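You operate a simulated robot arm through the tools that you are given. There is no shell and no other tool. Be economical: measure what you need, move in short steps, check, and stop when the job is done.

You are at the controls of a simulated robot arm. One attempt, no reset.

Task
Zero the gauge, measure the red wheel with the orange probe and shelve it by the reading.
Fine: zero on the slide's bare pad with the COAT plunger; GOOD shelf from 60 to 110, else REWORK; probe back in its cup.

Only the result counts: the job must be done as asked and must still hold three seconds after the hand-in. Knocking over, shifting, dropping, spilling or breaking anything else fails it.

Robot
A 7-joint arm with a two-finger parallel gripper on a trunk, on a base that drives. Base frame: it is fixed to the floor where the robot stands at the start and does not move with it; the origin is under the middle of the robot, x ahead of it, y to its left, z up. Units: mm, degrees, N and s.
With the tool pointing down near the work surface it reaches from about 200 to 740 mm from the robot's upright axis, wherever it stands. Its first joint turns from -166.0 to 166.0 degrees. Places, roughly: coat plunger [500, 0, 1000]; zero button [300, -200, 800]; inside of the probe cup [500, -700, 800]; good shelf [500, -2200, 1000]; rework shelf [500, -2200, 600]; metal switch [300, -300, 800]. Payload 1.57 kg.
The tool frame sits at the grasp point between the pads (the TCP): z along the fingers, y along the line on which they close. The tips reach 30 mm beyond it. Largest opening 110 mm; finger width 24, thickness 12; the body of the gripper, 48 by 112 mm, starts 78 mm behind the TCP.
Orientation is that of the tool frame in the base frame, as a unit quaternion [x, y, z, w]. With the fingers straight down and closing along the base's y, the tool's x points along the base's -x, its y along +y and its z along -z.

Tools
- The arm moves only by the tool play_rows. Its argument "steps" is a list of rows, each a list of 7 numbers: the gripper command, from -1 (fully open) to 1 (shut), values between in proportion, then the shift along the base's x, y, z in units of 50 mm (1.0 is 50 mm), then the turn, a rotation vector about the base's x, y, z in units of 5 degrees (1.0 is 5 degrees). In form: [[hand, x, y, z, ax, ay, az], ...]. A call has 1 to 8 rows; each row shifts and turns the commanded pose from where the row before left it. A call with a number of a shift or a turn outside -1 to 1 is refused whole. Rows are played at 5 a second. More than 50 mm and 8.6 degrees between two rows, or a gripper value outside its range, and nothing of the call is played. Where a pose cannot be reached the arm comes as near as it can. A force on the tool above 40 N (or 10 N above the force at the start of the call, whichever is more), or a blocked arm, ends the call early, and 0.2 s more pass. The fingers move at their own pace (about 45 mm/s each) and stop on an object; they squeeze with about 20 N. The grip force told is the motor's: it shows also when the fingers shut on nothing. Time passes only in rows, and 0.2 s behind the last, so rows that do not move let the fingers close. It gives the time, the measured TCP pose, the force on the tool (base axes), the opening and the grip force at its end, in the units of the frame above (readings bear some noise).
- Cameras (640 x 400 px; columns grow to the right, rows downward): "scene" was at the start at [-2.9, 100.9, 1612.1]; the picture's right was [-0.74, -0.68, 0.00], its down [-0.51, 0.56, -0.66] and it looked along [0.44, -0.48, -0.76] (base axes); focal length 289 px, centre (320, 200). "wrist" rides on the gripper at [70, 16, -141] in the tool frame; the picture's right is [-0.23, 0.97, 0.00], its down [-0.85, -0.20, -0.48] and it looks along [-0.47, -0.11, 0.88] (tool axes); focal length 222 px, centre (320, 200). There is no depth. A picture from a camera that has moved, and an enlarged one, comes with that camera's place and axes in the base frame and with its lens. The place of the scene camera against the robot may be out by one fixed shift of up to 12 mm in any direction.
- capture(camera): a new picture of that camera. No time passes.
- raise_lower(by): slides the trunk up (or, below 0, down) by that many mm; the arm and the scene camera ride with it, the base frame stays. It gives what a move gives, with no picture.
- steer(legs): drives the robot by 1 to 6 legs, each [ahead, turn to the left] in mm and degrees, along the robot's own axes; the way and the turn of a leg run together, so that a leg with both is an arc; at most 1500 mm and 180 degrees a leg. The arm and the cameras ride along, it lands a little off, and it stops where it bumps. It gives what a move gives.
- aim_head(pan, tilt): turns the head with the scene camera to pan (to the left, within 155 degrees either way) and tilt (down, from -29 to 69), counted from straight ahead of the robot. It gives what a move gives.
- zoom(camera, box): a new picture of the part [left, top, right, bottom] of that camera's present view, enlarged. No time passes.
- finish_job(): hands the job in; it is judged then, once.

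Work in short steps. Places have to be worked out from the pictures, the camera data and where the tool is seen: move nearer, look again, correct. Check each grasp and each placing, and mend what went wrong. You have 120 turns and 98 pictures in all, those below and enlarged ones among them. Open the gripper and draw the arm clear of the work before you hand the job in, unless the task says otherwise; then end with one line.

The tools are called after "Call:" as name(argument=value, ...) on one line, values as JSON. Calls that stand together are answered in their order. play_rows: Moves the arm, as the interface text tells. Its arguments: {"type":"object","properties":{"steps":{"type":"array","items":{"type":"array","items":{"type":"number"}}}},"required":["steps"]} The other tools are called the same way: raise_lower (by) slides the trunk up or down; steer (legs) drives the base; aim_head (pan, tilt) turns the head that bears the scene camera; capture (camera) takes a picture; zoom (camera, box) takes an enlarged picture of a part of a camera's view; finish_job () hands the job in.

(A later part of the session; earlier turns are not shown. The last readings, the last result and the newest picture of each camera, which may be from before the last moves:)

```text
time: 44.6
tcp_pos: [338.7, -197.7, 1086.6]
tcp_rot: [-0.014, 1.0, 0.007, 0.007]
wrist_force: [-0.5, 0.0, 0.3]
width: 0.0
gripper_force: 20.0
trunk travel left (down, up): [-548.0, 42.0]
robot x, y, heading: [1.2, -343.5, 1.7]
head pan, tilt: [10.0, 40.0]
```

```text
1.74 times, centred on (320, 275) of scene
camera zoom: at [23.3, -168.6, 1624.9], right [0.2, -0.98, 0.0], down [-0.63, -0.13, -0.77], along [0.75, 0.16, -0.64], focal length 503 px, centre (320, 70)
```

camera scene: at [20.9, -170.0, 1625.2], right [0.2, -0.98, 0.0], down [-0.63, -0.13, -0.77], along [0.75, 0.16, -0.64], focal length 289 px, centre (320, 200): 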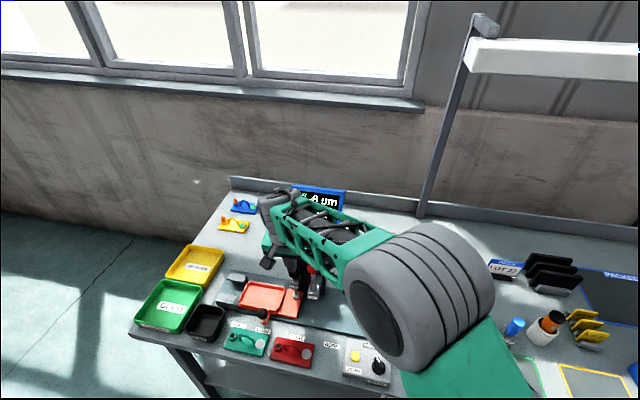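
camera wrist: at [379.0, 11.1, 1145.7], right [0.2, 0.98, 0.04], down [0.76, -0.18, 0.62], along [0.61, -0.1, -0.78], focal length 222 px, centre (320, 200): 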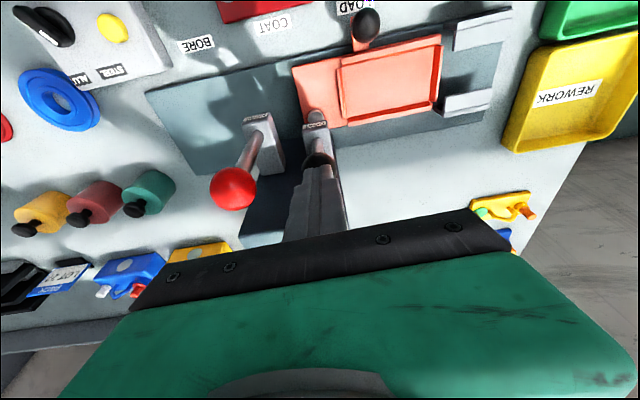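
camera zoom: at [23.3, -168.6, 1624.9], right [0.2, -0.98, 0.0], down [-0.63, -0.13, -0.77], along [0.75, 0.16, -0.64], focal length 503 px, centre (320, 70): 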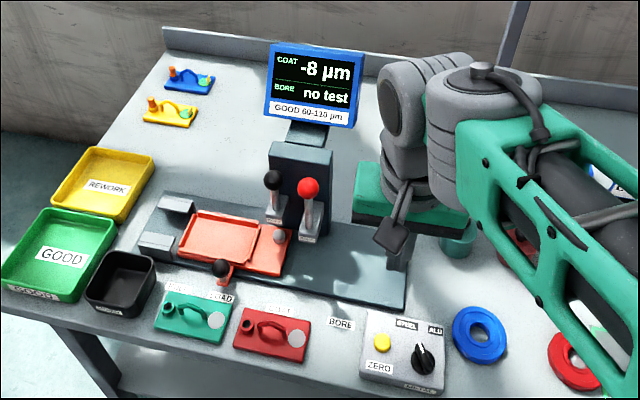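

The gauge reads -8 µm on bare pad, so zeroing is needed. Descend above the ZERO button (~(346,-195)).

Call:
play_rows(steps=[[1, 0.14, 0.06, -0.9, 0, 0, 0], [1, 0, 0, -0.98, 0, 0, 0], [1, 0, 0, -0.98, 0, 0, 0], [1, 0, 0, -0.7, 0, 0, 0], [1, 0, 0, 0, 0, 0, 0]])

Call:
capture(camera="wrist")

Call:
zoom(camera="scene", box=[300, 280, 440, 400])

```text
time: 45.8
tcp_pos: [346.2, -194.8, 905.7]
tcp_rot: [-0.014, 1.0, 0.007, 0.007]
wrist_force: [0.4, -0.2, -1.0]
width: 0.3
gripper_force: 19.9
trunk travel left (down, up): [-548.0, 42.0]
robot x, y, heading: [-4.3, -341.3, 1.8]
head pan, tilt: [10.0, 40.0]
```

```text
55 pictures are left
camera wrist: at [275.6, -181.7, 1047.2], right [0.2, 0.98, 0.02], down [0.85, -0.18, 0.49], along [0.48, -0.08, -0.87], focal length 222 px, centre (320, 200)
```

wrist: 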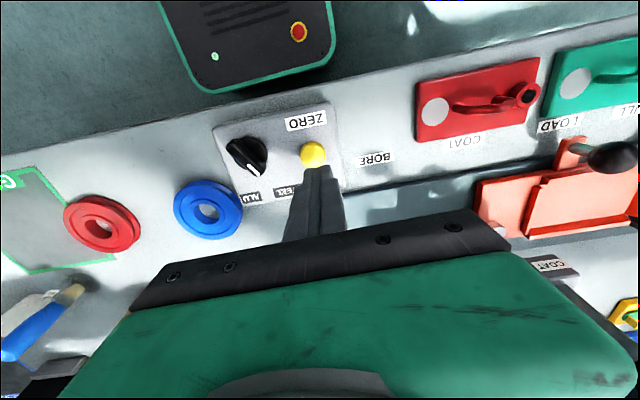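

```text
3.33 times, centred on (370, 340) of scene
camera zoom: at [23.6, -168.3, 1624.9], right [0.2, -0.98, 0.0], down [-0.63, -0.13, -0.77], along [0.75, 0.16, -0.64], focal length 965 px, centre (153, -267)
```

zoom: 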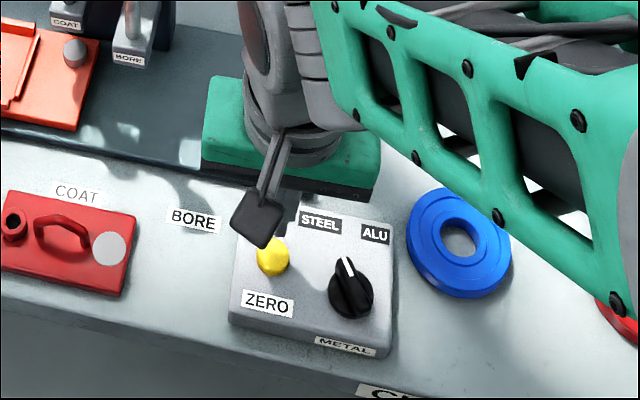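

Aligned within a few mm; correct and press.

Call:
play_rows(steps=[[1, -0.08, -0.05, -0.4, 0, 0, 0], [1, 0, 0, -0.2, 0, 0, 0], [1, 0, 0, -0.15, 0, 0, 0], [1, 0, 0, -0.15, 0, 0, 0], [1, 0, 0, -0.1, 0, 0, 0], [1, 0, 0, -0.1, 0, 0, 0]])

Call:
zoom(camera="scene", box=[250, 160, 410, 390])

```text
time: 47.1
tcp_pos: [342.3, -195.4, 860.6]
tcp_rot: [-0.013, 1.0, 0.007, 0.009]
wrist_force: [-8.9, -5.6, 27.3]
width: 0.0
gripper_force: 19.6
trunk travel left (down, up): [-548.0, 42.0]
robot x, y, heading: [-1.3, -342.0, 1.6]
head pan, tilt: [10.0, 40.0]
stopped in row 6: the force on the tool passed its limit (the readings are from after the stop); the commanded pose is now the measured one
```

```text
1.74 times, centred on (330, 275) of scene
camera zoom: at [21.2, -169.5, 1625.4], right [0.2, -0.98, 0.0], down [-0.63, -0.13, -0.77], along [0.75, 0.15, -0.64], focal length 503 px, centre (303, 70)
```

zoom: 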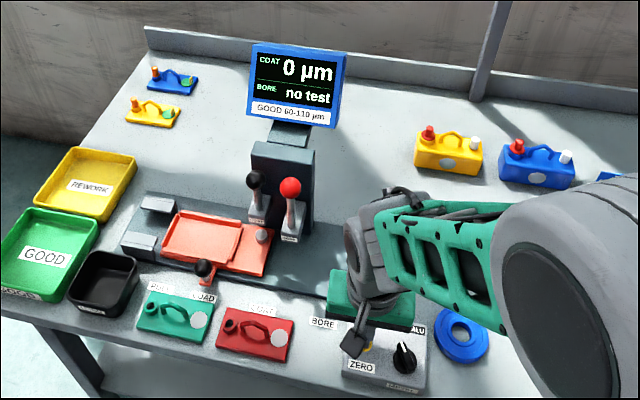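

Display shows COAT 0 µm. Next the orange probe, triangulated with its top at about (475, -638, 970). I'll rise, turn the hand 90° so the fingers close along x (clear of the brush), and move there.

Call:
play_rows(steps=[[1, 0, 0, 0.98, 0, 0, 0], [1, 0, 0, 0.98, 0, 0, 0], [1, 0, 0, 0.98, 0, 0, 0], [1, 0, 0, 0.98, 0, 0, 0], [-1, 0.1, -0.5, 0, 0, 0, -1], [-1, 0.1, -0.5, 0, 0, 0, -1], [-1, 0.1, -0.5, 0, 0, 0, -1], [-1, 0.1, -0.5, 0, 0, 0, -1]])

Call:
play_rows(steps=[[-1, 0.15, -0.5, 0, 0, 0, -1], [-1, 0.15, -0.5, 0, 0, 0, -1], [-1, 0.15, -0.5, 0, 0, 0, -1], [-1, 0.15, -0.5, 0, 0, 0, -1], [-1, 0.15, -0.5, 0, 0, 0, -1], [-1, 0.15, -0.5, 0, 0, 0, -1], [-1, 0.15, -0.5, 0, 0, 0, -1], [-1, 0.15, -0.5, 0, 0, 0, -1]])

Call:
play_rows(steps=[[-1, 0.15, -0.3, 0, 0, 0, -1], [-1, 0.15, -0.3, 0, 0, 0, -1], [-1, 0.15, -0.3, 0, 0, 0, -1], [-1, 0.15, -0.3, 0, 0, 0, -1], [-1, 0.1, -0.3, 0, 0, 0, -1], [-1, 0, -0.2, 0, 0, 0, -1], [-1, 0, 0, 0, 0, 0, 0]])

Call:
aim_head(pan=-25, tilt=45)

Call:
capture(camera="scene")

Call:
capture(camera="wrist")

```text
time: 49.0
tcp_pos: [364.3, -295.2, 1055.2]
tcp_rot: [0.161, 0.987, 0.005, 0.009]
wrist_force: [0.1, 0.1, 0.4]
width: 85.9
gripper_force: 0.1
trunk travel left (down, up): [-548.0, 42.0]
robot x, y, heading: [0.9, -342.7, 2.1]
head pan, tilt: [10.0, 40.0]
```

```text
time: 50.8
tcp_pos: [423.3, -496.2, 1054.4]
tcp_rot: [0.488, 0.873, 0.002, 0.01]
wrist_force: [0.2, -0.6, 0.4]
width: 110.1
gripper_force: 0.1
trunk travel left (down, up): [-548.0, 42.0]
robot x, y, heading: [4.1, -341.3, 1.8]
head pan, tilt: [10.0, 40.0]
```

```text
time: 52.4
tcp_pos: [459.8, -580.5, 1053.8]
tcp_rot: [0.698, 0.716, -0.001, 0.01]
wrist_force: [0.0, 0.3, -0.4]
width: 110.2
gripper_force: 0.1
trunk travel left (down, up): [-548.0, 42.0]
robot x, y, heading: [-1.0, -341.4, 1.6]
head pan, tilt: [10.0, 40.0]
```

```text
time: 53.4
tcp_pos: [460.8, -579.7, 1055.1]
tcp_rot: [0.697, 0.717, -0.001, 0.01]
wrist_force: [0.3, 0.2, 0.1]
width: 110.2
gripper_force: 0.1
trunk travel left (down, up): [-548.0, 42.0]
robot x, y, heading: [0.3, -340.1, 1.6]
head pan, tilt: [-25.0, 45.0]
```

```text
52 pictures are left
camera scene: at [15.0, -217.8, 1617.7], right [-0.4, -0.92, 0.0], down [-0.65, 0.28, -0.71], along [0.65, -0.28, -0.71], focal length 289 px, centre (320, 200)
```

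scene: 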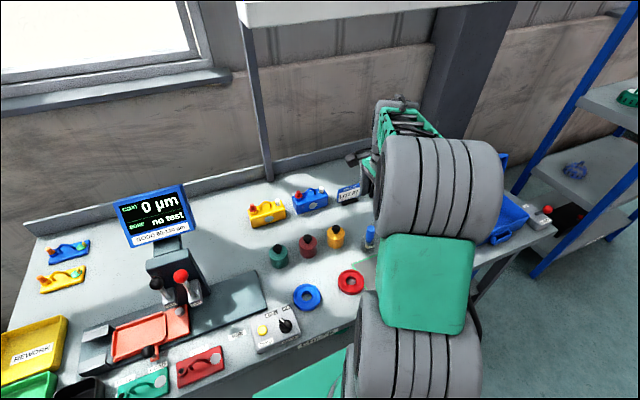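

```text
51 pictures are left
camera wrist: at [472.9, -507.4, 1195.3], right [0.98, -0.2, 0.02], down [-0.18, -0.85, 0.49], along [-0.08, -0.48, -0.87], focal length 222 px, centre (320, 200)
```

wrist: 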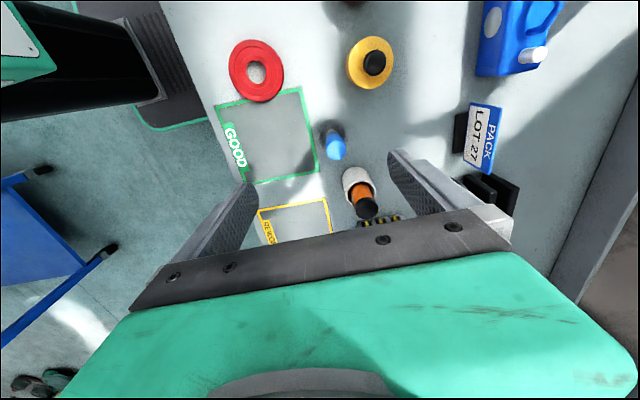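

The wrist view puts the probe axis at about (506, -657), top ≈ 964. Move above it and re-check.

Call:
play_rows(steps=[[-1, 0.46, -0.77, 0, 0, 0, 0], [-1, 0.46, -0.77, -0.3, 0, 0, 0], [-1, 0, 0, 0, 0, 0, 0]])

Call:
capture(camera="wrist")

```text
time: 54.2
tcp_pos: [503.1, -656.8, 1037.5]
tcp_rot: [0.697, 0.717, -0.001, 0.011]
wrist_force: [0.3, -0.8, 0.5]
width: 110.3
gripper_force: 0.2
trunk travel left (down, up): [-548.0, 42.0]
robot x, y, heading: [-0.2, -341.9, 1.5]
head pan, tilt: [-25.0, 45.0]
```

```text
50 pictures are left
camera wrist: at [516.9, -583.4, 1179.2], right [0.98, -0.2, 0.02], down [-0.18, -0.85, 0.49], along [-0.08, -0.48, -0.87], focal length 222 px, centre (320, 200)
```

wrist: 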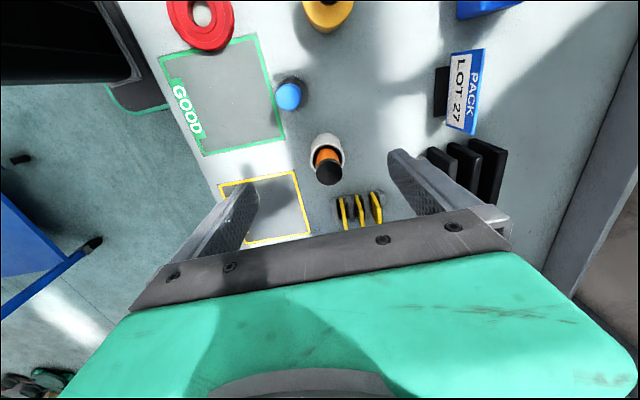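

Combining all four rays, the probe top is lower and farther than I took: about (511, -690, 912). Shift there and look again.

Call:
play_rows(steps=[[-1, 0.16, -0.66, 0, 0, 0, 0], [-1, 0, 0, -0.6, 0, 0, 0], [-1, 0, 0, 0, 0, 0, 0]])

Call:
capture(camera="wrist")

```text
time: 55.0
tcp_pos: [514.9, -689.9, 1008.8]
tcp_rot: [0.698, 0.716, -0.001, 0.01]
wrist_force: [0.1, -0.4, 0.7]
width: 110.2
gripper_force: 0.0
trunk travel left (down, up): [-548.0, 42.0]
robot x, y, heading: [1.3, -339.1, 1.5]
head pan, tilt: [-25.0, 45.0]
```

```text
49 pictures are left
camera wrist: at [527.2, -616.0, 1150.0], right [0.98, -0.2, 0.02], down [-0.18, -0.85, 0.49], along [-0.08, -0.48, -0.87], focal length 222 px, centre (320, 200)
```

wrist: 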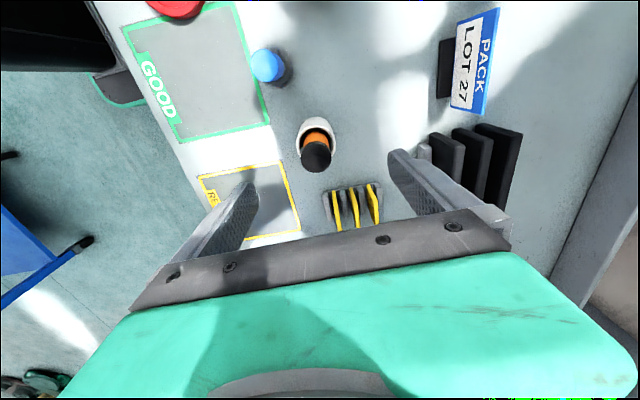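

Probe top now solidly at (511, -692, 912). Descend to TCP z ≈ 892 with open fingers straddling it along x, then check.

Call:
play_rows(steps=[[-1, -0.07, -0.04, -0.6, 0, 0, 0], [-1, 0, 0, -0.6, 0, 0, 0], [-1, 0, 0, -0.5, 0, 0, 0], [-1, 0, 0, -0.5, 0, 0, 0], [-1, 0, 0, 0, 0, 0, 0]])

Call:
capture(camera="wrist")

Call:
capture(camera="scene")

```text
time: 56.2
tcp_pos: [509.3, -694.2, 901.6]
tcp_rot: [0.697, 0.717, -0.001, 0.01]
wrist_force: [-0.3, -0.5, 0.0]
width: 110.2
gripper_force: 0.1
trunk travel left (down, up): [-548.0, 42.0]
robot x, y, heading: [4.2, -342.5, 1.5]
head pan, tilt: [-25.0, 45.0]
```

```text
48 pictures are left
camera wrist: at [523.3, -620.4, 1041.3], right [0.98, -0.2, 0.02], down [-0.18, -0.85, 0.49], along [-0.08, -0.48, -0.87], focal length 222 px, centre (320, 200)
```

wrist: 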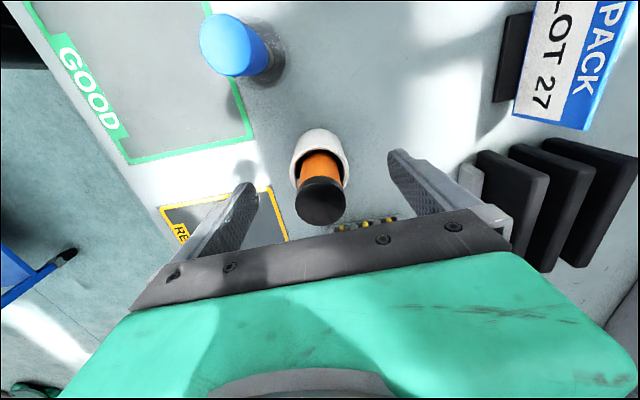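

```text
47 pictures are left
camera scene: at [15.1, -218.0, 1617.7], right [-0.4, -0.92, 0.0], down [-0.65, 0.28, -0.71], along [0.65, -0.28, -0.71], focal length 289 px, centre (320, 200)
```

scene: 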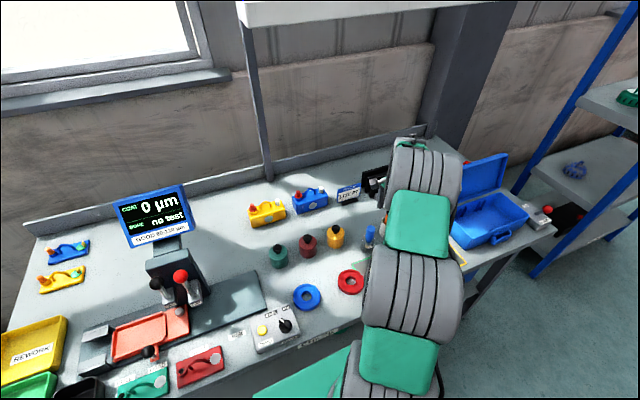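

The cap is centred between the fingers; tips are just above the cup rim. Close on it here.

Call:
play_rows(steps=[[1, 0, 0.02, -0.06, 0, 0, 0], [1, 0, 0, 0, 0, 0, 0], [1, 0, 0, 0, 0, 0, 0], [1, 0, 0, 0, 0, 0, 0], [1, 0, 0, 0, 0, 0, 0], [1, 0, 0, 0, 0, 0, 0]])

Call:
capture(camera="wrist")

```text
time: 57.6
tcp_pos: [510.1, -691.5, 897.8]
tcp_rot: [0.698, 0.716, -0.001, 0.01]
wrist_force: [-0.9, 0.1, 0.8]
width: 31.9
gripper_force: 20.3
trunk travel left (down, up): [-548.0, 42.0]
robot x, y, heading: [-2.3, -339.5, 1.7]
head pan, tilt: [-25.0, 45.0]
```

```text
46 pictures are left
camera wrist: at [522.9, -619.2, 1038.2], right [0.98, -0.2, 0.02], down [-0.18, -0.85, 0.49], along [-0.08, -0.48, -0.87], focal length 222 px, centre (320, 200)
```

wrist: 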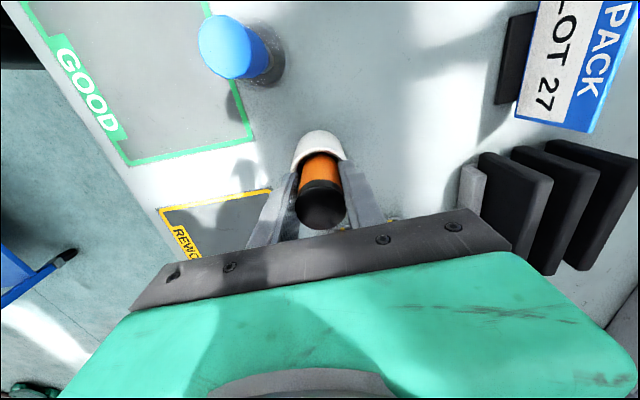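

Gripped at 32 mm (grasp pose (510, -691.5, 898) to return to). Lift out straight.

Call:
play_rows(steps=[[1, 0, 0, 0.3, 0, 0, 0], [1, 0, 0, 0.6, 0, 0, 0], [1, 0, 0, 0.8, 0, 0, 0], [1, 0, 0, 0.8, 0, 0, 0], [1, 0, 0, 0.5, 0, 0, 0], [1, 0, 0, 0, 0, 0, 0]])

Call:
capture(camera="wrist")

Call:
capture(camera="scene")

```text
time: 59.0
tcp_pos: [509.3, -691.8, 1047.6]
tcp_rot: [0.697, 0.717, -0.001, 0.01]
wrist_force: [0.1, -0.3, -1.2]
width: 31.9
gripper_force: 19.9
trunk travel left (down, up): [-548.0, 42.0]
robot x, y, heading: [-1.8, -341.8, 2.0]
head pan, tilt: [-25.0, 45.0]
```

```text
45 pictures are left
camera wrist: at [523.0, -618.7, 1188.6], right [0.98, -0.2, 0.02], down [-0.18, -0.85, 0.49], along [-0.09, -0.48, -0.87], focal length 222 px, centre (320, 200)
```

wrist: 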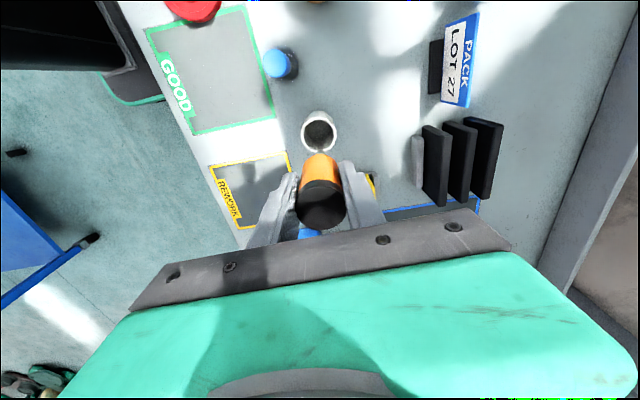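

```text
44 pictures are left
camera scene: at [15.1, -218.0, 1617.7], right [-0.4, -0.92, 0.0], down [-0.65, 0.28, -0.71], along [0.65, -0.28, -0.71], focal length 289 px, centre (320, 200)
```

scene: 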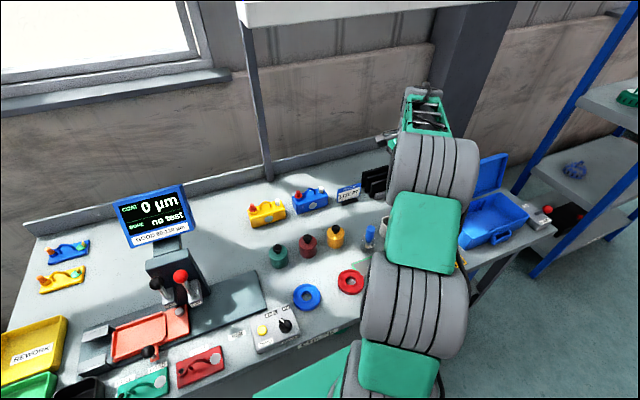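

Probe is out and hanging upright. Move toward the red wheel (≈(380,-482)) at height and look.

Call:
play_rows(steps=[[1, -0.5, 0.7, 0, 0, 0, 0], [1, -0.5, 0.7, 0, 0, 0, 0], [1, -0.5, 0.7, 0, 0, 0, 0], [1, -0.5, 0.7, 0, 0, 0, 0], [1, -0.5, 0.6, -0.4, 0, 0, 0], [1, 0, 0, -0.3, 0, 0, 0], [1, 0, 0, 0, 0, 0, 0]])

Call:
capture(camera="wrist")

Call:
aim_head(pan=-35, tilt=45)

Call:
capture(camera="scene")

```text
time: 60.6
tcp_pos: [384.6, -517.9, 1011.4]
tcp_rot: [0.697, 0.717, -0.001, 0.01]
wrist_force: [0.4, 0.2, -0.8]
width: 31.6
gripper_force: 19.5
trunk travel left (down, up): [-548.0, 42.0]
robot x, y, heading: [0.4, -342.5, 1.5]
head pan, tilt: [-25.0, 45.0]
```

```text
43 pictures are left
camera wrist: at [398.6, -446.9, 1152.2], right [0.98, -0.2, 0.02], down [-0.18, -0.85, 0.49], along [-0.09, -0.48, -0.87], focal length 222 px, centre (320, 200)
```

wrist: 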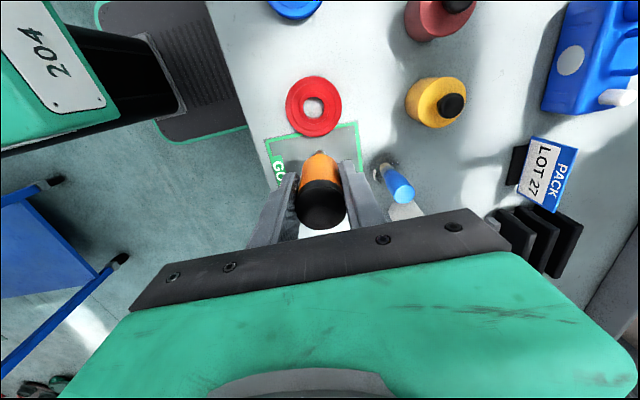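

```text
time: 61.3
tcp_pos: [385.0, -519.8, 1010.7]
tcp_rot: [0.697, 0.717, -0.001, 0.01]
wrist_force: [-0.1, -0.3, -1.4]
width: 31.9
gripper_force: 19.5
trunk travel left (down, up): [-548.0, 42.0]
robot x, y, heading: [1.0, -340.6, 1.7]
head pan, tilt: [-35.0, 45.0]
```

```text
42 pictures are left
camera scene: at [8.3, -230.4, 1617.7], right [-0.55, -0.84, 0.0], down [-0.59, 0.39, -0.71], along [0.59, -0.39, -0.71], focal length 289 px, centre (320, 200)
```

scene: 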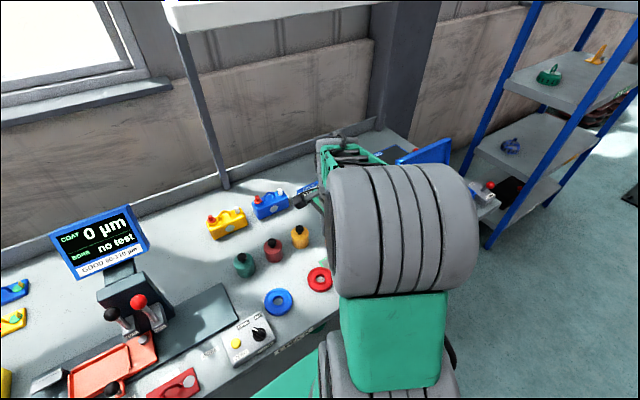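

Wheel centre ≈ (385, -482). I'll put the probe over the near-side annulus (385, -509) and descend to just above expected contact.

Call:
play_rows(steps=[[1, 0.02, 0.2, -0.5, 0, 0, 0], [1, 0, 0, -0.5, 0, 0, 0], [1, 0, 0, -0.4, 0, 0, 0], [1, 0, 0, 0, 0, 0, 0]])

Call:
capture(camera="wrist")

Call:
zoom(camera="scene", box=[260, 200, 400, 310])

```text
time: 62.3
tcp_pos: [385.5, -510.6, 941.6]
tcp_rot: [0.698, 0.716, -0.001, 0.01]
wrist_force: [-0.7, -0.1, -0.5]
width: 31.8
gripper_force: 19.8
trunk travel left (down, up): [-548.0, 42.0]
robot x, y, heading: [2.6, -342.4, 1.7]
head pan, tilt: [-35.0, 45.0]
```

```text
41 pictures are left
camera wrist: at [398.7, -437.2, 1082.0], right [0.98, -0.2, 0.02], down [-0.18, -0.85, 0.49], along [-0.08, -0.48, -0.87], focal length 222 px, centre (320, 200)
```

wrist: 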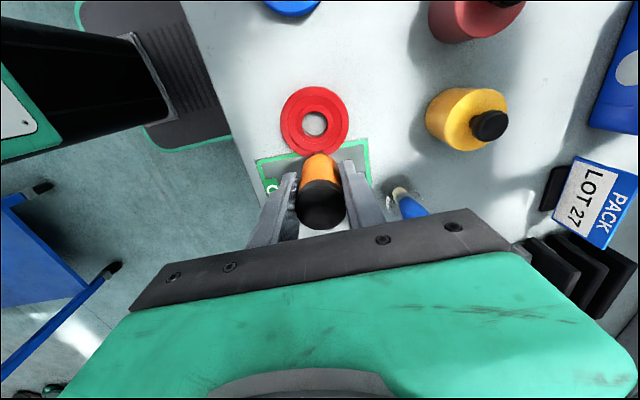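

```text
3.64 times, centred on (330, 255) of scene
camera zoom: at [8.4, -230.4, 1617.7], right [-0.55, -0.84, 0.0], down [-0.59, 0.39, -0.71], along [0.59, -0.39, -0.71], focal length 1052 px, centre (284, 0)
```

zoom: 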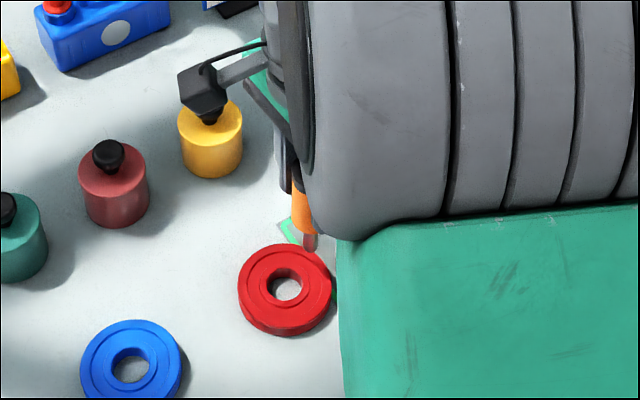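

Probe tip is visible over the wheel's rear annulus. Descend in small steps until contact and press.

Call:
play_rows(steps=[[1, 0, 0, -0.2, 0, 0, 0], [1, 0, 0, -0.15, 0, 0, 0], [1, 0, 0, -0.1, 0, 0, 0], [1, 0, 0, -0.1, 0, 0, 0], [1, 0, 0, -0.06, 0, 0, 0]])

Call:
capture(camera="scene")

```text
time: 63.5
tcp_pos: [384.4, -510.0, 910.0]
tcp_rot: [0.697, 0.717, -0.001, 0.01]
wrist_force: [0.6, 0.2, -1.5]
width: 31.8
gripper_force: 19.5
trunk travel left (down, up): [-548.0, 42.0]
robot x, y, heading: [-1.7, -339.5, 1.7]
head pan, tilt: [-35.0, 45.0]
```

```text
39 pictures are left
camera scene: at [8.3, -230.4, 1617.7], right [-0.55, -0.84, 0.0], down [-0.59, 0.39, -0.71], along [0.59, -0.39, -0.71], focal length 289 px, centre (320, 200)
```

scene: 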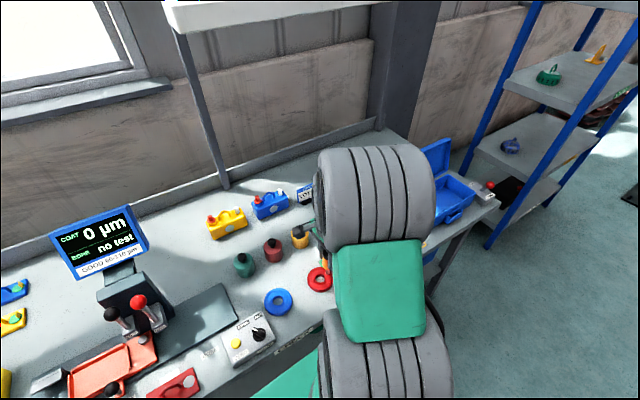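

No contact yet; zoom to see the remaining gap and camera elbow near the orange bottle.

Call:
zoom(camera="scene", box=[270, 210, 370, 310])

```text
4.00 times, centred on (320, 260) of scene
camera zoom: at [8.3, -230.4, 1617.7], right [-0.55, -0.84, 0.0], down [-0.59, 0.39, -0.71], along [0.59, -0.39, -0.71], focal length 1158 px, centre (320, -40)
```

zoom: 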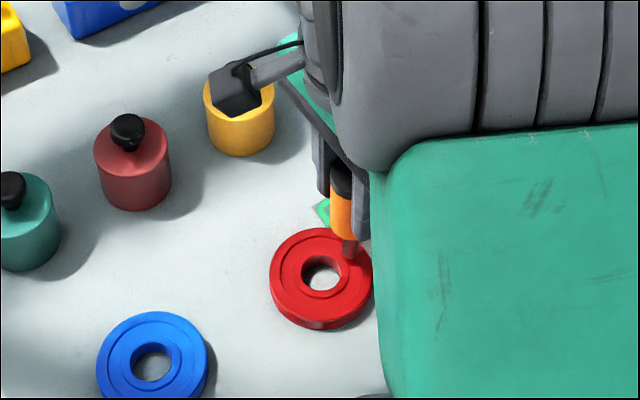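

Still slightly above; continue.

Call:
play_rows(steps=[[1, 0, 0, -0.1, 0, 0, 0], [1, 0, 0, -0.1, 0, 0, 0], [1, 0, 0, -0.08, 0, 0, 0], [1, 0, 0, -0.06, 0, 0, 0]])

Call:
zoom(camera="scene", box=[40, 180, 380, 320])

```text
time: 64.5
tcp_pos: [385.4, -510.3, 895.0]
tcp_rot: [0.697, 0.717, -0.001, 0.012]
wrist_force: [1.6, -0.6, 18.2]
width: 32.4
gripper_force: 19.9
trunk travel left (down, up): [-548.0, 42.0]
robot x, y, heading: [1.1, -338.7, 2.0]
head pan, tilt: [-35.0, 45.0]
```

```text
1.88 times, centred on (210, 250) of scene
camera zoom: at [7.5, -230.0, 1617.7], right [-0.55, -0.84, 0.0], down [-0.59, 0.39, -0.71], along [0.59, -0.39, -0.71], focal length 545 px, centre (527, 106)
```

zoom: 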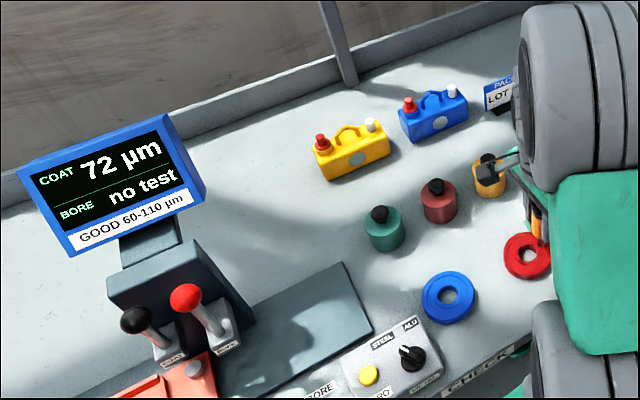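

Reading is 72 µm — within 60–110, so GOOD. Lift off and carry the probe back above its cup.

Call:
play_rows(steps=[[1, 0, 0, 0.5, 0, 0, 0], [1, 0, 0, 0.9, 0, 0, 0], [1, 0, 0, 0.9, 0, 0, 0], [1, 0, 0, 0.7, 0, 0, 0], [1, 0.5, -0.72, 0, 0, 0, 0], [1, 0.5, -0.72, 0, 0, 0, 0], [1, 0.5, -0.72, 0, 0, 0, 0], [1, 0.5, -0.72, 0, 0, 0, 0]])

Call:
play_rows(steps=[[1, 0.5, -0.73, 0, 0, 0, 0], [1, 0, 0, 0, 0, 0, 0]])

Call:
capture(camera="wrist")

```text
time: 66.3
tcp_pos: [487.7, -654.0, 1044.4]
tcp_rot: [0.697, 0.717, -0.001, 0.01]
wrist_force: [-0.6, 0.2, -1.0]
width: 31.8
gripper_force: 19.8
trunk travel left (down, up): [-548.0, 42.0]
robot x, y, heading: [-0.5, -342.7, 1.6]
head pan, tilt: [-35.0, 45.0]
```

```text
time: 66.9
tcp_pos: [511.6, -690.3, 1043.4]
tcp_rot: [0.697, 0.717, -0.001, 0.01]
wrist_force: [0.3, 1.2, -1.0]
width: 32.1
gripper_force: 19.8
trunk travel left (down, up): [-548.0, 42.0]
robot x, y, heading: [-1.8, -341.9, 2.0]
head pan, tilt: [-35.0, 45.0]
```

```text
36 pictures are left
camera wrist: at [525.2, -617.8, 1184.4], right [0.98, -0.2, 0.02], down [-0.18, -0.85, 0.49], along [-0.08, -0.48, -0.87], focal length 222 px, centre (320, 200)
```

wrist: 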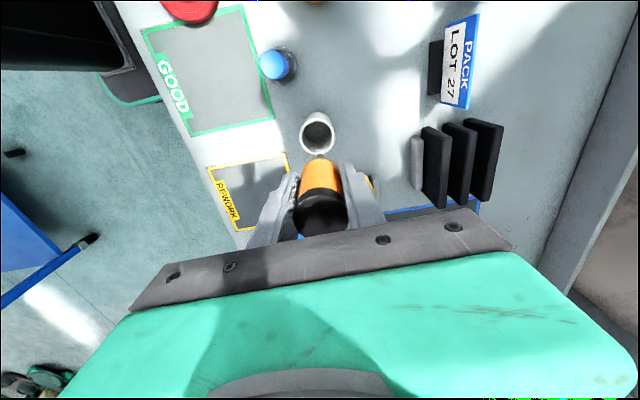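

Aligned as before; the probe slid up a few mm in the grip. Lower into the cup slowly.

Call:
play_rows(steps=[[1, -0.02, -0.02, -0.7, 0, 0, 0], [1, 0, 0, -0.7, 0, 0, 0], [1, 0, 0, -0.7, 0, 0, 0], [1, 0, 0, -0.4, 0, 0, 0], [1, 0, 0, -0.2, 0, 0, 0], [1, 0, 0, -0.1, 0, 0, 0]])

Call:
capture(camera="wrist")

```text
time: 68.3
tcp_pos: [508.2, -692.3, 904.2]
tcp_rot: [0.697, 0.717, -0.001, 0.01]
wrist_force: [0.2, 0.0, -0.9]
width: 31.9
gripper_force: 21.0
trunk travel left (down, up): [-548.0, 42.0]
robot x, y, heading: [-2.8, -340.0, 1.9]
head pan, tilt: [-35.0, 45.0]
```

```text
35 pictures are left
camera wrist: at [522.3, -619.2, 1045.0], right [0.98, -0.2, 0.02], down [-0.18, -0.85, 0.49], along [-0.08, -0.48, -0.87], focal length 222 px, centre (320, 200)
```

wrist: 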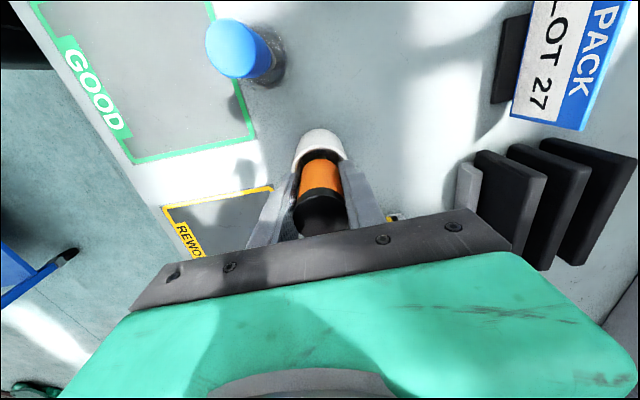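

Probe is inside the cup; lower until it touches the floor.

Call:
play_rows(steps=[[1, 0, 0, -0.06, 0, 0, 0], [1, 0, 0, -0.06, 0, 0, 0], [1, 0, 0, -0.06, 0, 0, 0]])

```text
time: 69.1
tcp_pos: [509.1, -692.8, 895.6]
tcp_rot: [0.697, 0.717, -0.001, 0.01]
wrist_force: [-0.2, -0.6, -1.3]
width: 32.2
gripper_force: 20.3
trunk travel left (down, up): [-548.0, 42.0]
robot x, y, heading: [1.6, -344.4, 1.5]
head pan, tilt: [-35.0, 45.0]
```

Call:
play_rows(steps=[[1, 0, 0, -0.06, 0, 0, 0], [1, 0, 0, -0.06, 0, 0, 0]])

```text
time: 69.7
tcp_pos: [508.9, -693.0, 893.4]
tcp_rot: [0.698, 0.716, -0.001, 0.012]
wrist_force: [-6.9, 6.1, 22.0]
width: 32.3
gripper_force: 19.7
trunk travel left (down, up): [-548.0, 42.0]
robot x, y, heading: [-0.9, -343.3, 1.8]
head pan, tilt: [-35.0, 45.0]
```

Floor contact. Ease 3 mm up and open the fingers.

Call:
play_rows(steps=[[1, 0, 0, 0.07, 0, 0, 0], [0.3, 0, 0, 0, 0, 0, 0], [0, 0, 0, 0, 0, 0, 0], [-1, 0, 0, 0, 0, 0, 0], [-1, 0, 0, 0, 0, 0, 0], [-1, 0, 0, 0, 0, 0, 0]])

Call:
capture(camera="wrist")

```text
time: 71.1
tcp_pos: [508.5, -692.5, 892.5]
tcp_rot: [0.698, 0.716, -0.001, 0.01]
wrist_force: [0.2, 0.8, 0.4]
width: 110.1
gripper_force: 0.1
trunk travel left (down, up): [-548.0, 42.0]
robot x, y, heading: [-2.6, -346.4, 1.8]
head pan, tilt: [-35.0, 45.0]
```

```text
34 pictures are left
camera wrist: at [522.5, -619.7, 1033.3], right [0.98, -0.2, 0.01], down [-0.18, -0.85, 0.49], along [-0.09, -0.48, -0.87], focal length 222 px, centre (320, 200)
```

wrist: 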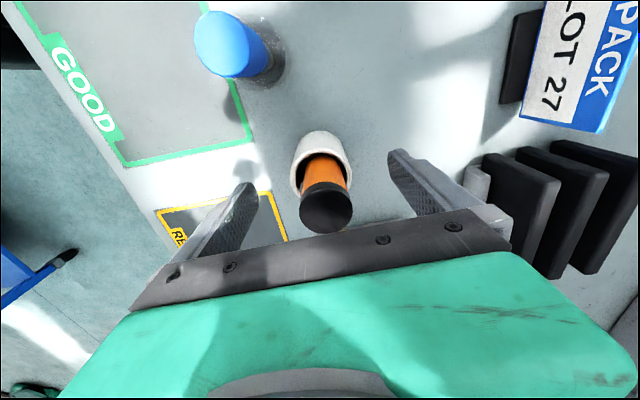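

The probe stands in its cup. I'll lift the hand clear and meanwhile study the rack to choose how to grasp the wheel.

Call:
play_rows(steps=[[-1, 0, 0, 0.6, 0, 0, 0], [-1, 0, 0, 0.9, 0, 0, 0], [-1, 0, 0, 0.9, 0, 0, 0], [-1, 0, 0, 0.6, 0, 0, 0], [-1, -0.5, 0.6, 0, 0, 0, 0], [-1, -0.5, 0.6, 0, 0, 0, 0], [-1, -0.5, 0.6, 0, 0, 0, 0]])

Call:
aim_head(pan=-72, tilt=18)

Call:
zoom(camera="scene", box=[160, 0, 480, 300])

```text
time: 72.7
tcp_pos: [432.7, -601.7, 1040.9]
tcp_rot: [0.697, 0.717, -0.001, 0.01]
wrist_force: [-0.8, 0.0, -0.1]
width: 110.0
gripper_force: 0.0
trunk travel left (down, up): [-548.0, 42.0]
robot x, y, heading: [-1.8, -339.7, 1.8]
head pan, tilt: [-35.0, 45.0]
```

```text
time: 73.7
tcp_pos: [433.1, -602.2, 1041.9]
tcp_rot: [0.697, 0.717, -0.001, 0.01]
wrist_force: [-1.0, 0.1, 1.3]
width: 110.1
gripper_force: 0.1
trunk travel left (down, up): [-548.0, 42.0]
robot x, y, heading: [0.9, -343.3, 1.8]
head pan, tilt: [-72.0, 18.0]
```

```text
1.33 times, centred on (320, 150) of scene
camera zoom: at [-28.2, -273.5, 1659.5], right [-0.94, -0.34, 0.0], down [-0.1, 0.29, -0.95], along [0.32, -0.9, -0.31], focal length 386 px, centre (320, 267)
```

zoom: 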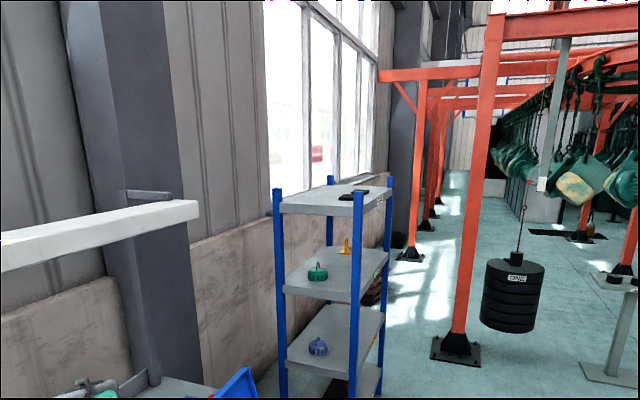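

The GOOD shelf (green label) is open from the front (-x side), gap ≈350 mm, so a slightly tilted hand is best. I'll turn the hand back to close along y, tilt it 20°, and come above the wheel.

Call:
play_rows(steps=[[-1, -0.06, 0.13, 0, 0, 0, 1], [-1, -0.06, 0.13, 0, 0, 0, 1], [-1, -0.06, 0.13, 0, 0, 0, 1], [-1, -0.06, 0.13, 0, 0, 0, 1], [-1, -0.06, 0.13, 0, 0, 0, 1], [-1, -0.06, 0.13, 0, 0, 0, 1], [-1, -0.06, 0.13, 0, 0, 0, 1], [-1, -0.06, 0.13, 0, 0, 0, 1]])

Call:
play_rows(steps=[[-1, -0.06, 0.13, 0, 0, 0, 1], [-1, -0.06, 0.13, 0, 0, 0, 1], [-1, -0.06, 0.13, 0, 0, 0, 1], [-1, -0.06, 0.13, 0, 0, 0, 1], [-1, -0.06, 0.13, 0, 0, 0, 1], [-1, -0.06, 0.13, 0, 0, 0, 1], [-1, -0.06, 0.13, 0, 0, 0, 1], [-1, -0.06, 0.13, 0, 0, 0, 1]])

Call:
play_rows(steps=[[-1, -0.06, 0.13, 0, 0, 0, 1], [-1, -0.06, 0.13, 0, 0, 0, 0.6], [-1, -0.3, 0, 0, 0, -1, 0], [-1, -0.3, 0, 0, 0, -1, 0], [-1, -0.3, 0, 0, 0, -1, 0], [-1, 0, 0, -0.3, 0, -1, 0], [-1, 0, 0, -0.4, 0, 0, 0], [-1, 0, 0, -0.4, 0, 0, 0]])

Call:
capture(camera="wrist")

```text
time: 75.5
tcp_pos: [410.1, -549.6, 1042.2]
tcp_rot: [0.41, 0.912, 0.002, 0.011]
wrist_force: [0.5, 0.6, -0.9]
width: 110.0
gripper_force: 0.0
trunk travel left (down, up): [-548.0, 42.0]
robot x, y, heading: [-0.4, -343.3, 1.6]
head pan, tilt: [-72.0, 18.0]
```

```text
time: 77.3
tcp_pos: [385.7, -497.5, 1043.6]
tcp_rot: [0.073, 0.997, 0.006, 0.008]
wrist_force: [0.3, -0.6, -0.5]
width: 110.1
gripper_force: 0.0
trunk travel left (down, up): [-548.0, 42.0]
robot x, y, heading: [-0.5, -343.8, 1.6]
head pan, tilt: [-72.0, 18.0]
```

```text
time: 79.1
tcp_pos: [336.4, -486.1, 988.0]
tcp_rot: [0.003, 0.983, 0.007, 0.182]
wrist_force: [-0.1, -0.1, 0.4]
width: 110.0
gripper_force: 0.1
trunk travel left (down, up): [-548.0, 42.0]
robot x, y, heading: [-4.3, -340.6, 1.3]
head pan, tilt: [-72.0, 18.0]
```

```text
32 pictures are left
camera wrist: at [221.4, -470.5, 1095.0], right [0.22, 0.97, 0.1], down [0.63, -0.21, 0.75], along [0.75, -0.1, -0.65], focal length 222 px, centre (320, 200)
```

wrist: 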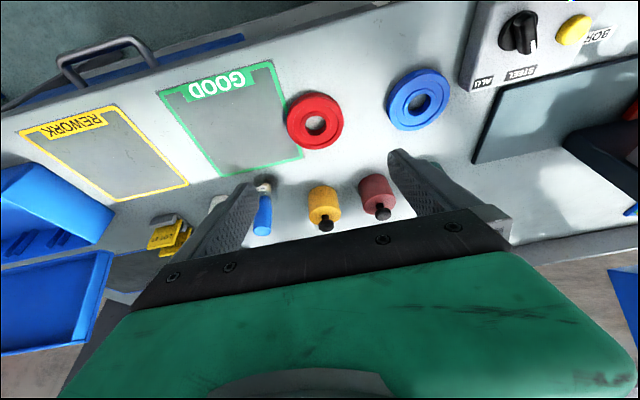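

Wheel at ≈(382,-484). Descend partway to check.

Call:
play_rows(steps=[[-1, 0.36, 0.04, -0.5, 0, 0, 0], [-1, 0.36, 0, -0.7, 0, 0, 0], [-1, 0, 0, -0.7, 0, 0, 0], [-1, 0, 0, -0.4, 0, 0, 0], [-1, 0, 0, 0, 0, 0, 0]])

Call:
capture(camera="wrist")

```text
time: 80.3
tcp_pos: [369.7, -481.9, 872.6]
tcp_rot: [0.003, 0.983, 0.007, 0.181]
wrist_force: [-0.4, -0.2, -0.5]
width: 110.0
gripper_force: 0.0
trunk travel left (down, up): [-548.0, 42.0]
robot x, y, heading: [1.2, -341.6, 1.7]
head pan, tilt: [-72.0, 18.0]
```

```text
31 pictures are left
camera wrist: at [255.5, -467.3, 980.6], right [0.21, 0.97, 0.09], down [0.63, -0.21, 0.75], along [0.75, -0.1, -0.66], focal length 222 px, centre (320, 200)
```

wrist: 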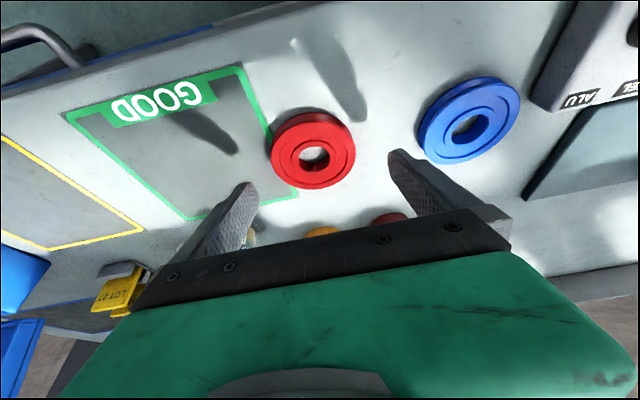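

Aligned. Descend the last ~37 mm so the tips sit just above the bench.

Call:
play_rows(steps=[[-1, 0, -0.04, -0.4, 0, 0, 0], [-1, 0, 0, -0.2, 0, 0, 0], [-1, 0, 0, -0.12, 0, 0, 0], [-1, 0, 0, 0, 0, 0, 0]])

Call:
capture(camera="wrist")

```text
time: 81.3
tcp_pos: [371.3, -485.6, 836.3]
tcp_rot: [0.003, 0.983, 0.008, 0.182]
wrist_force: [0.4, -0.2, -0.1]
width: 110.3
gripper_force: 0.0
trunk travel left (down, up): [-548.0, 42.0]
robot x, y, heading: [0.4, -342.1, 1.7]
head pan, tilt: [-72.0, 18.0]
```

```text
30 pictures are left
camera wrist: at [256.7, -470.2, 944.3], right [0.21, 0.97, 0.09], down [0.63, -0.21, 0.75], along [0.75, -0.1, -0.66], focal length 222 px, centre (320, 200)
```

wrist: 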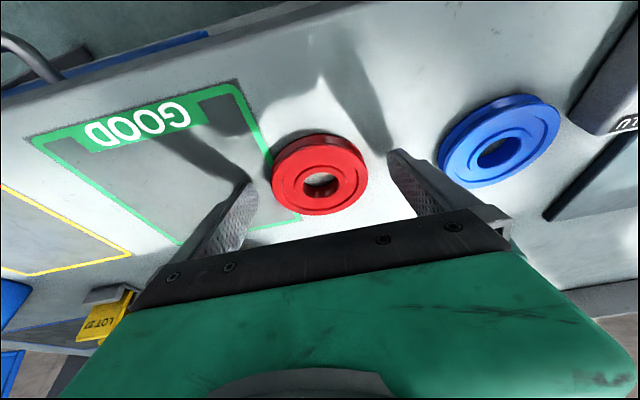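

Wheel is centred between the pads. Close.

Call:
play_rows(steps=[[1, 0, 0, 0, 0, 0, 0], [1, 0, 0, 0, 0, 0, 0], [1, 0, 0, 0, 0, 0, 0], [1, 0, 0, 0, 0, 0, 0], [1, 0, 0, 0, 0, 0, 0]])

Call:
capture(camera="wrist")

```text
time: 82.5
tcp_pos: [371.2, -486.2, 836.8]
tcp_rot: [0.003, 0.983, 0.007, 0.181]
wrist_force: [0.1, -2.6, 0.2]
width: 79.5
gripper_force: 19.9
trunk travel left (down, up): [-548.0, 42.0]
robot x, y, heading: [-0.4, -344.1, 1.6]
head pan, tilt: [-72.0, 18.0]
```

```text
29 pictures are left
camera wrist: at [256.6, -470.4, 944.5], right [0.22, 0.97, 0.09], down [0.63, -0.21, 0.75], along [0.75, -0.1, -0.66], focal length 222 px, centre (320, 200)
```

wrist: 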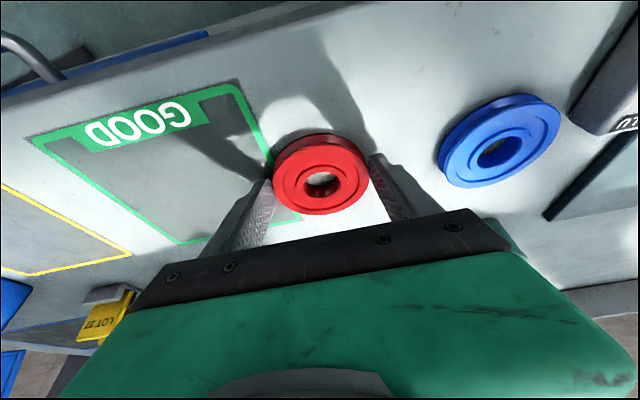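

Gripped at 79.5 mm. Lift slowly and check the hold and weight.

Call:
play_rows(steps=[[1, 0, 0, 0.2, 0, 0, 0], [1, 0, 0, 0.4, 0, 0, 0], [1, 0, 0, 0.6, 0, 0, 0], [1, 0, 0, 0.8, 0, 0, 0], [1, -0.3, 0, 0.8, 0, 0, 0], [1, -0.5, 0, 0.8, 0, 0, 0], [1, -0.5, 0, 0.8, 0, 0, 0], [1, 0, 0, 0, 0, 0, 0]])

Call:
capture(camera="wrist")

```text
time: 84.3
tcp_pos: [302.3, -479.1, 1049.4]
tcp_rot: [0.003, 0.985, 0.018, 0.173]
wrist_force: [-0.5, -0.6, -4.6]
width: 79.6
gripper_force: 19.8
trunk travel left (down, up): [-548.0, 42.0]
robot x, y, heading: [-2.4, -340.8, 1.5]
head pan, tilt: [-72.0, 18.0]
```

```text
28 pictures are left
camera wrist: at [190.5, -466.5, 1159.0], right [0.21, 0.97, 0.11], down [0.64, -0.23, 0.73], along [0.74, -0.09, -0.67], focal length 222 px, centre (320, 200)
```

wrist: 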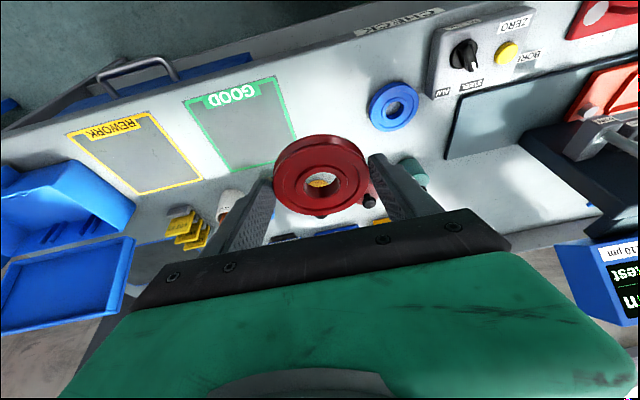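

Holding 4.6 N of wheel, steady. Drive to the rack: back off, turn right, drive ~1850 mm, turn to face the shelf, staying back for a look.

Call:
steer(legs=[[-220, 0], [0, -91.6], [1850, 0], [0, 90]])

Call:
aim_head(pan=0, tilt=40)

Call:
capture(camera="scene")

Call:
capture(camera="wrist")

```text
refused: 1850 is not a number from -1500 to 1500
```

```text
time: 85.8
tcp_pos: [303.2, -481.3, 1049.1]
tcp_rot: [0.005, 0.985, 0.017, 0.173]
wrist_force: [-0.5, 1.0, -5.8]
width: 79.5
gripper_force: 20.1
trunk travel left (down, up): [-548.0, 42.0]
robot x, y, heading: [-1.5, -344.1, 1.8]
head pan, tilt: [0.0, 40.0]
```

```text
27 pictures are left
camera scene: at [25.5, -183.3, 1624.9], right [0.03, -1.0, 0.0], down [-0.64, -0.02, -0.77], along [0.77, 0.02, -0.64], focal length 289 px, centre (320, 200)
```

scene: 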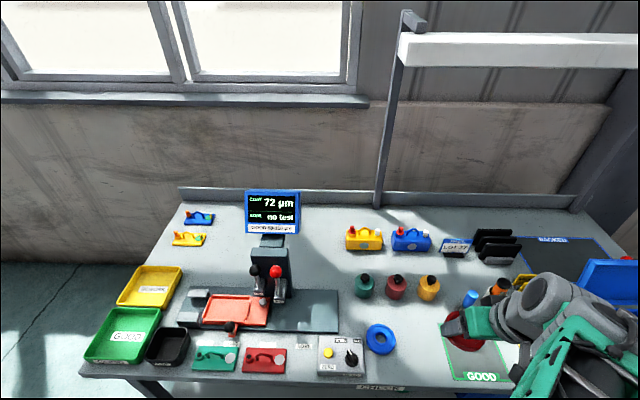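

```text
26 pictures are left
camera wrist: at [190.5, -467.7, 1159.2], right [0.22, 0.97, 0.11], down [0.64, -0.23, 0.74], along [0.74, -0.09, -0.67], focal length 222 px, centre (320, 200)
```

wrist: 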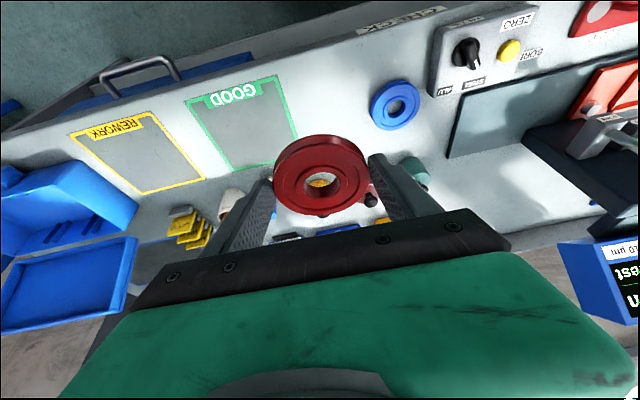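

A leg is limited to 1500 mm; split it.

Call:
steer(legs=[[-220, 0], [0, -91.6], [925, 0], [925, 0], [0, 90]])

Call:
capture(camera="scene")

```text
time: 104.1
tcp_pos: [98.3, -2349.3, 1048.7]
tcp_rot: [0.006, 0.985, 0.015, 0.174]
wrist_force: [0.1, 1.6, -5.2]
width: 79.6
gripper_force: 19.7
trunk travel left (down, up): [-548.0, 42.0]
robot x, y, heading: [-203.3, -2208.7, 1.5]
head pan, tilt: [0.0, 40.0]
```

```text
25 pictures are left
camera scene: at [-179.3, -2050.8, 1624.9], right [0.03, -1.0, 0.0], down [-0.64, -0.02, -0.77], along [0.77, 0.02, -0.64], focal length 289 px, centre (320, 200)
```

scene: 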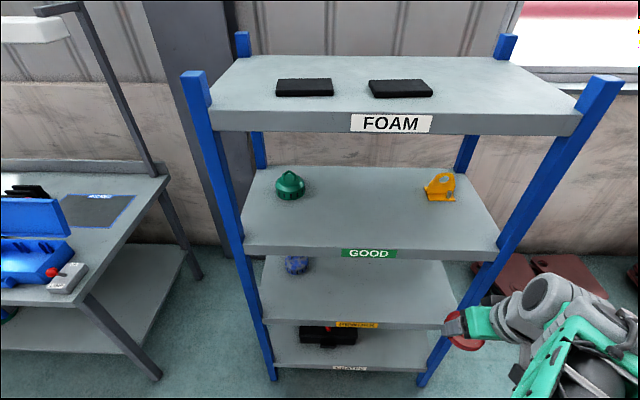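

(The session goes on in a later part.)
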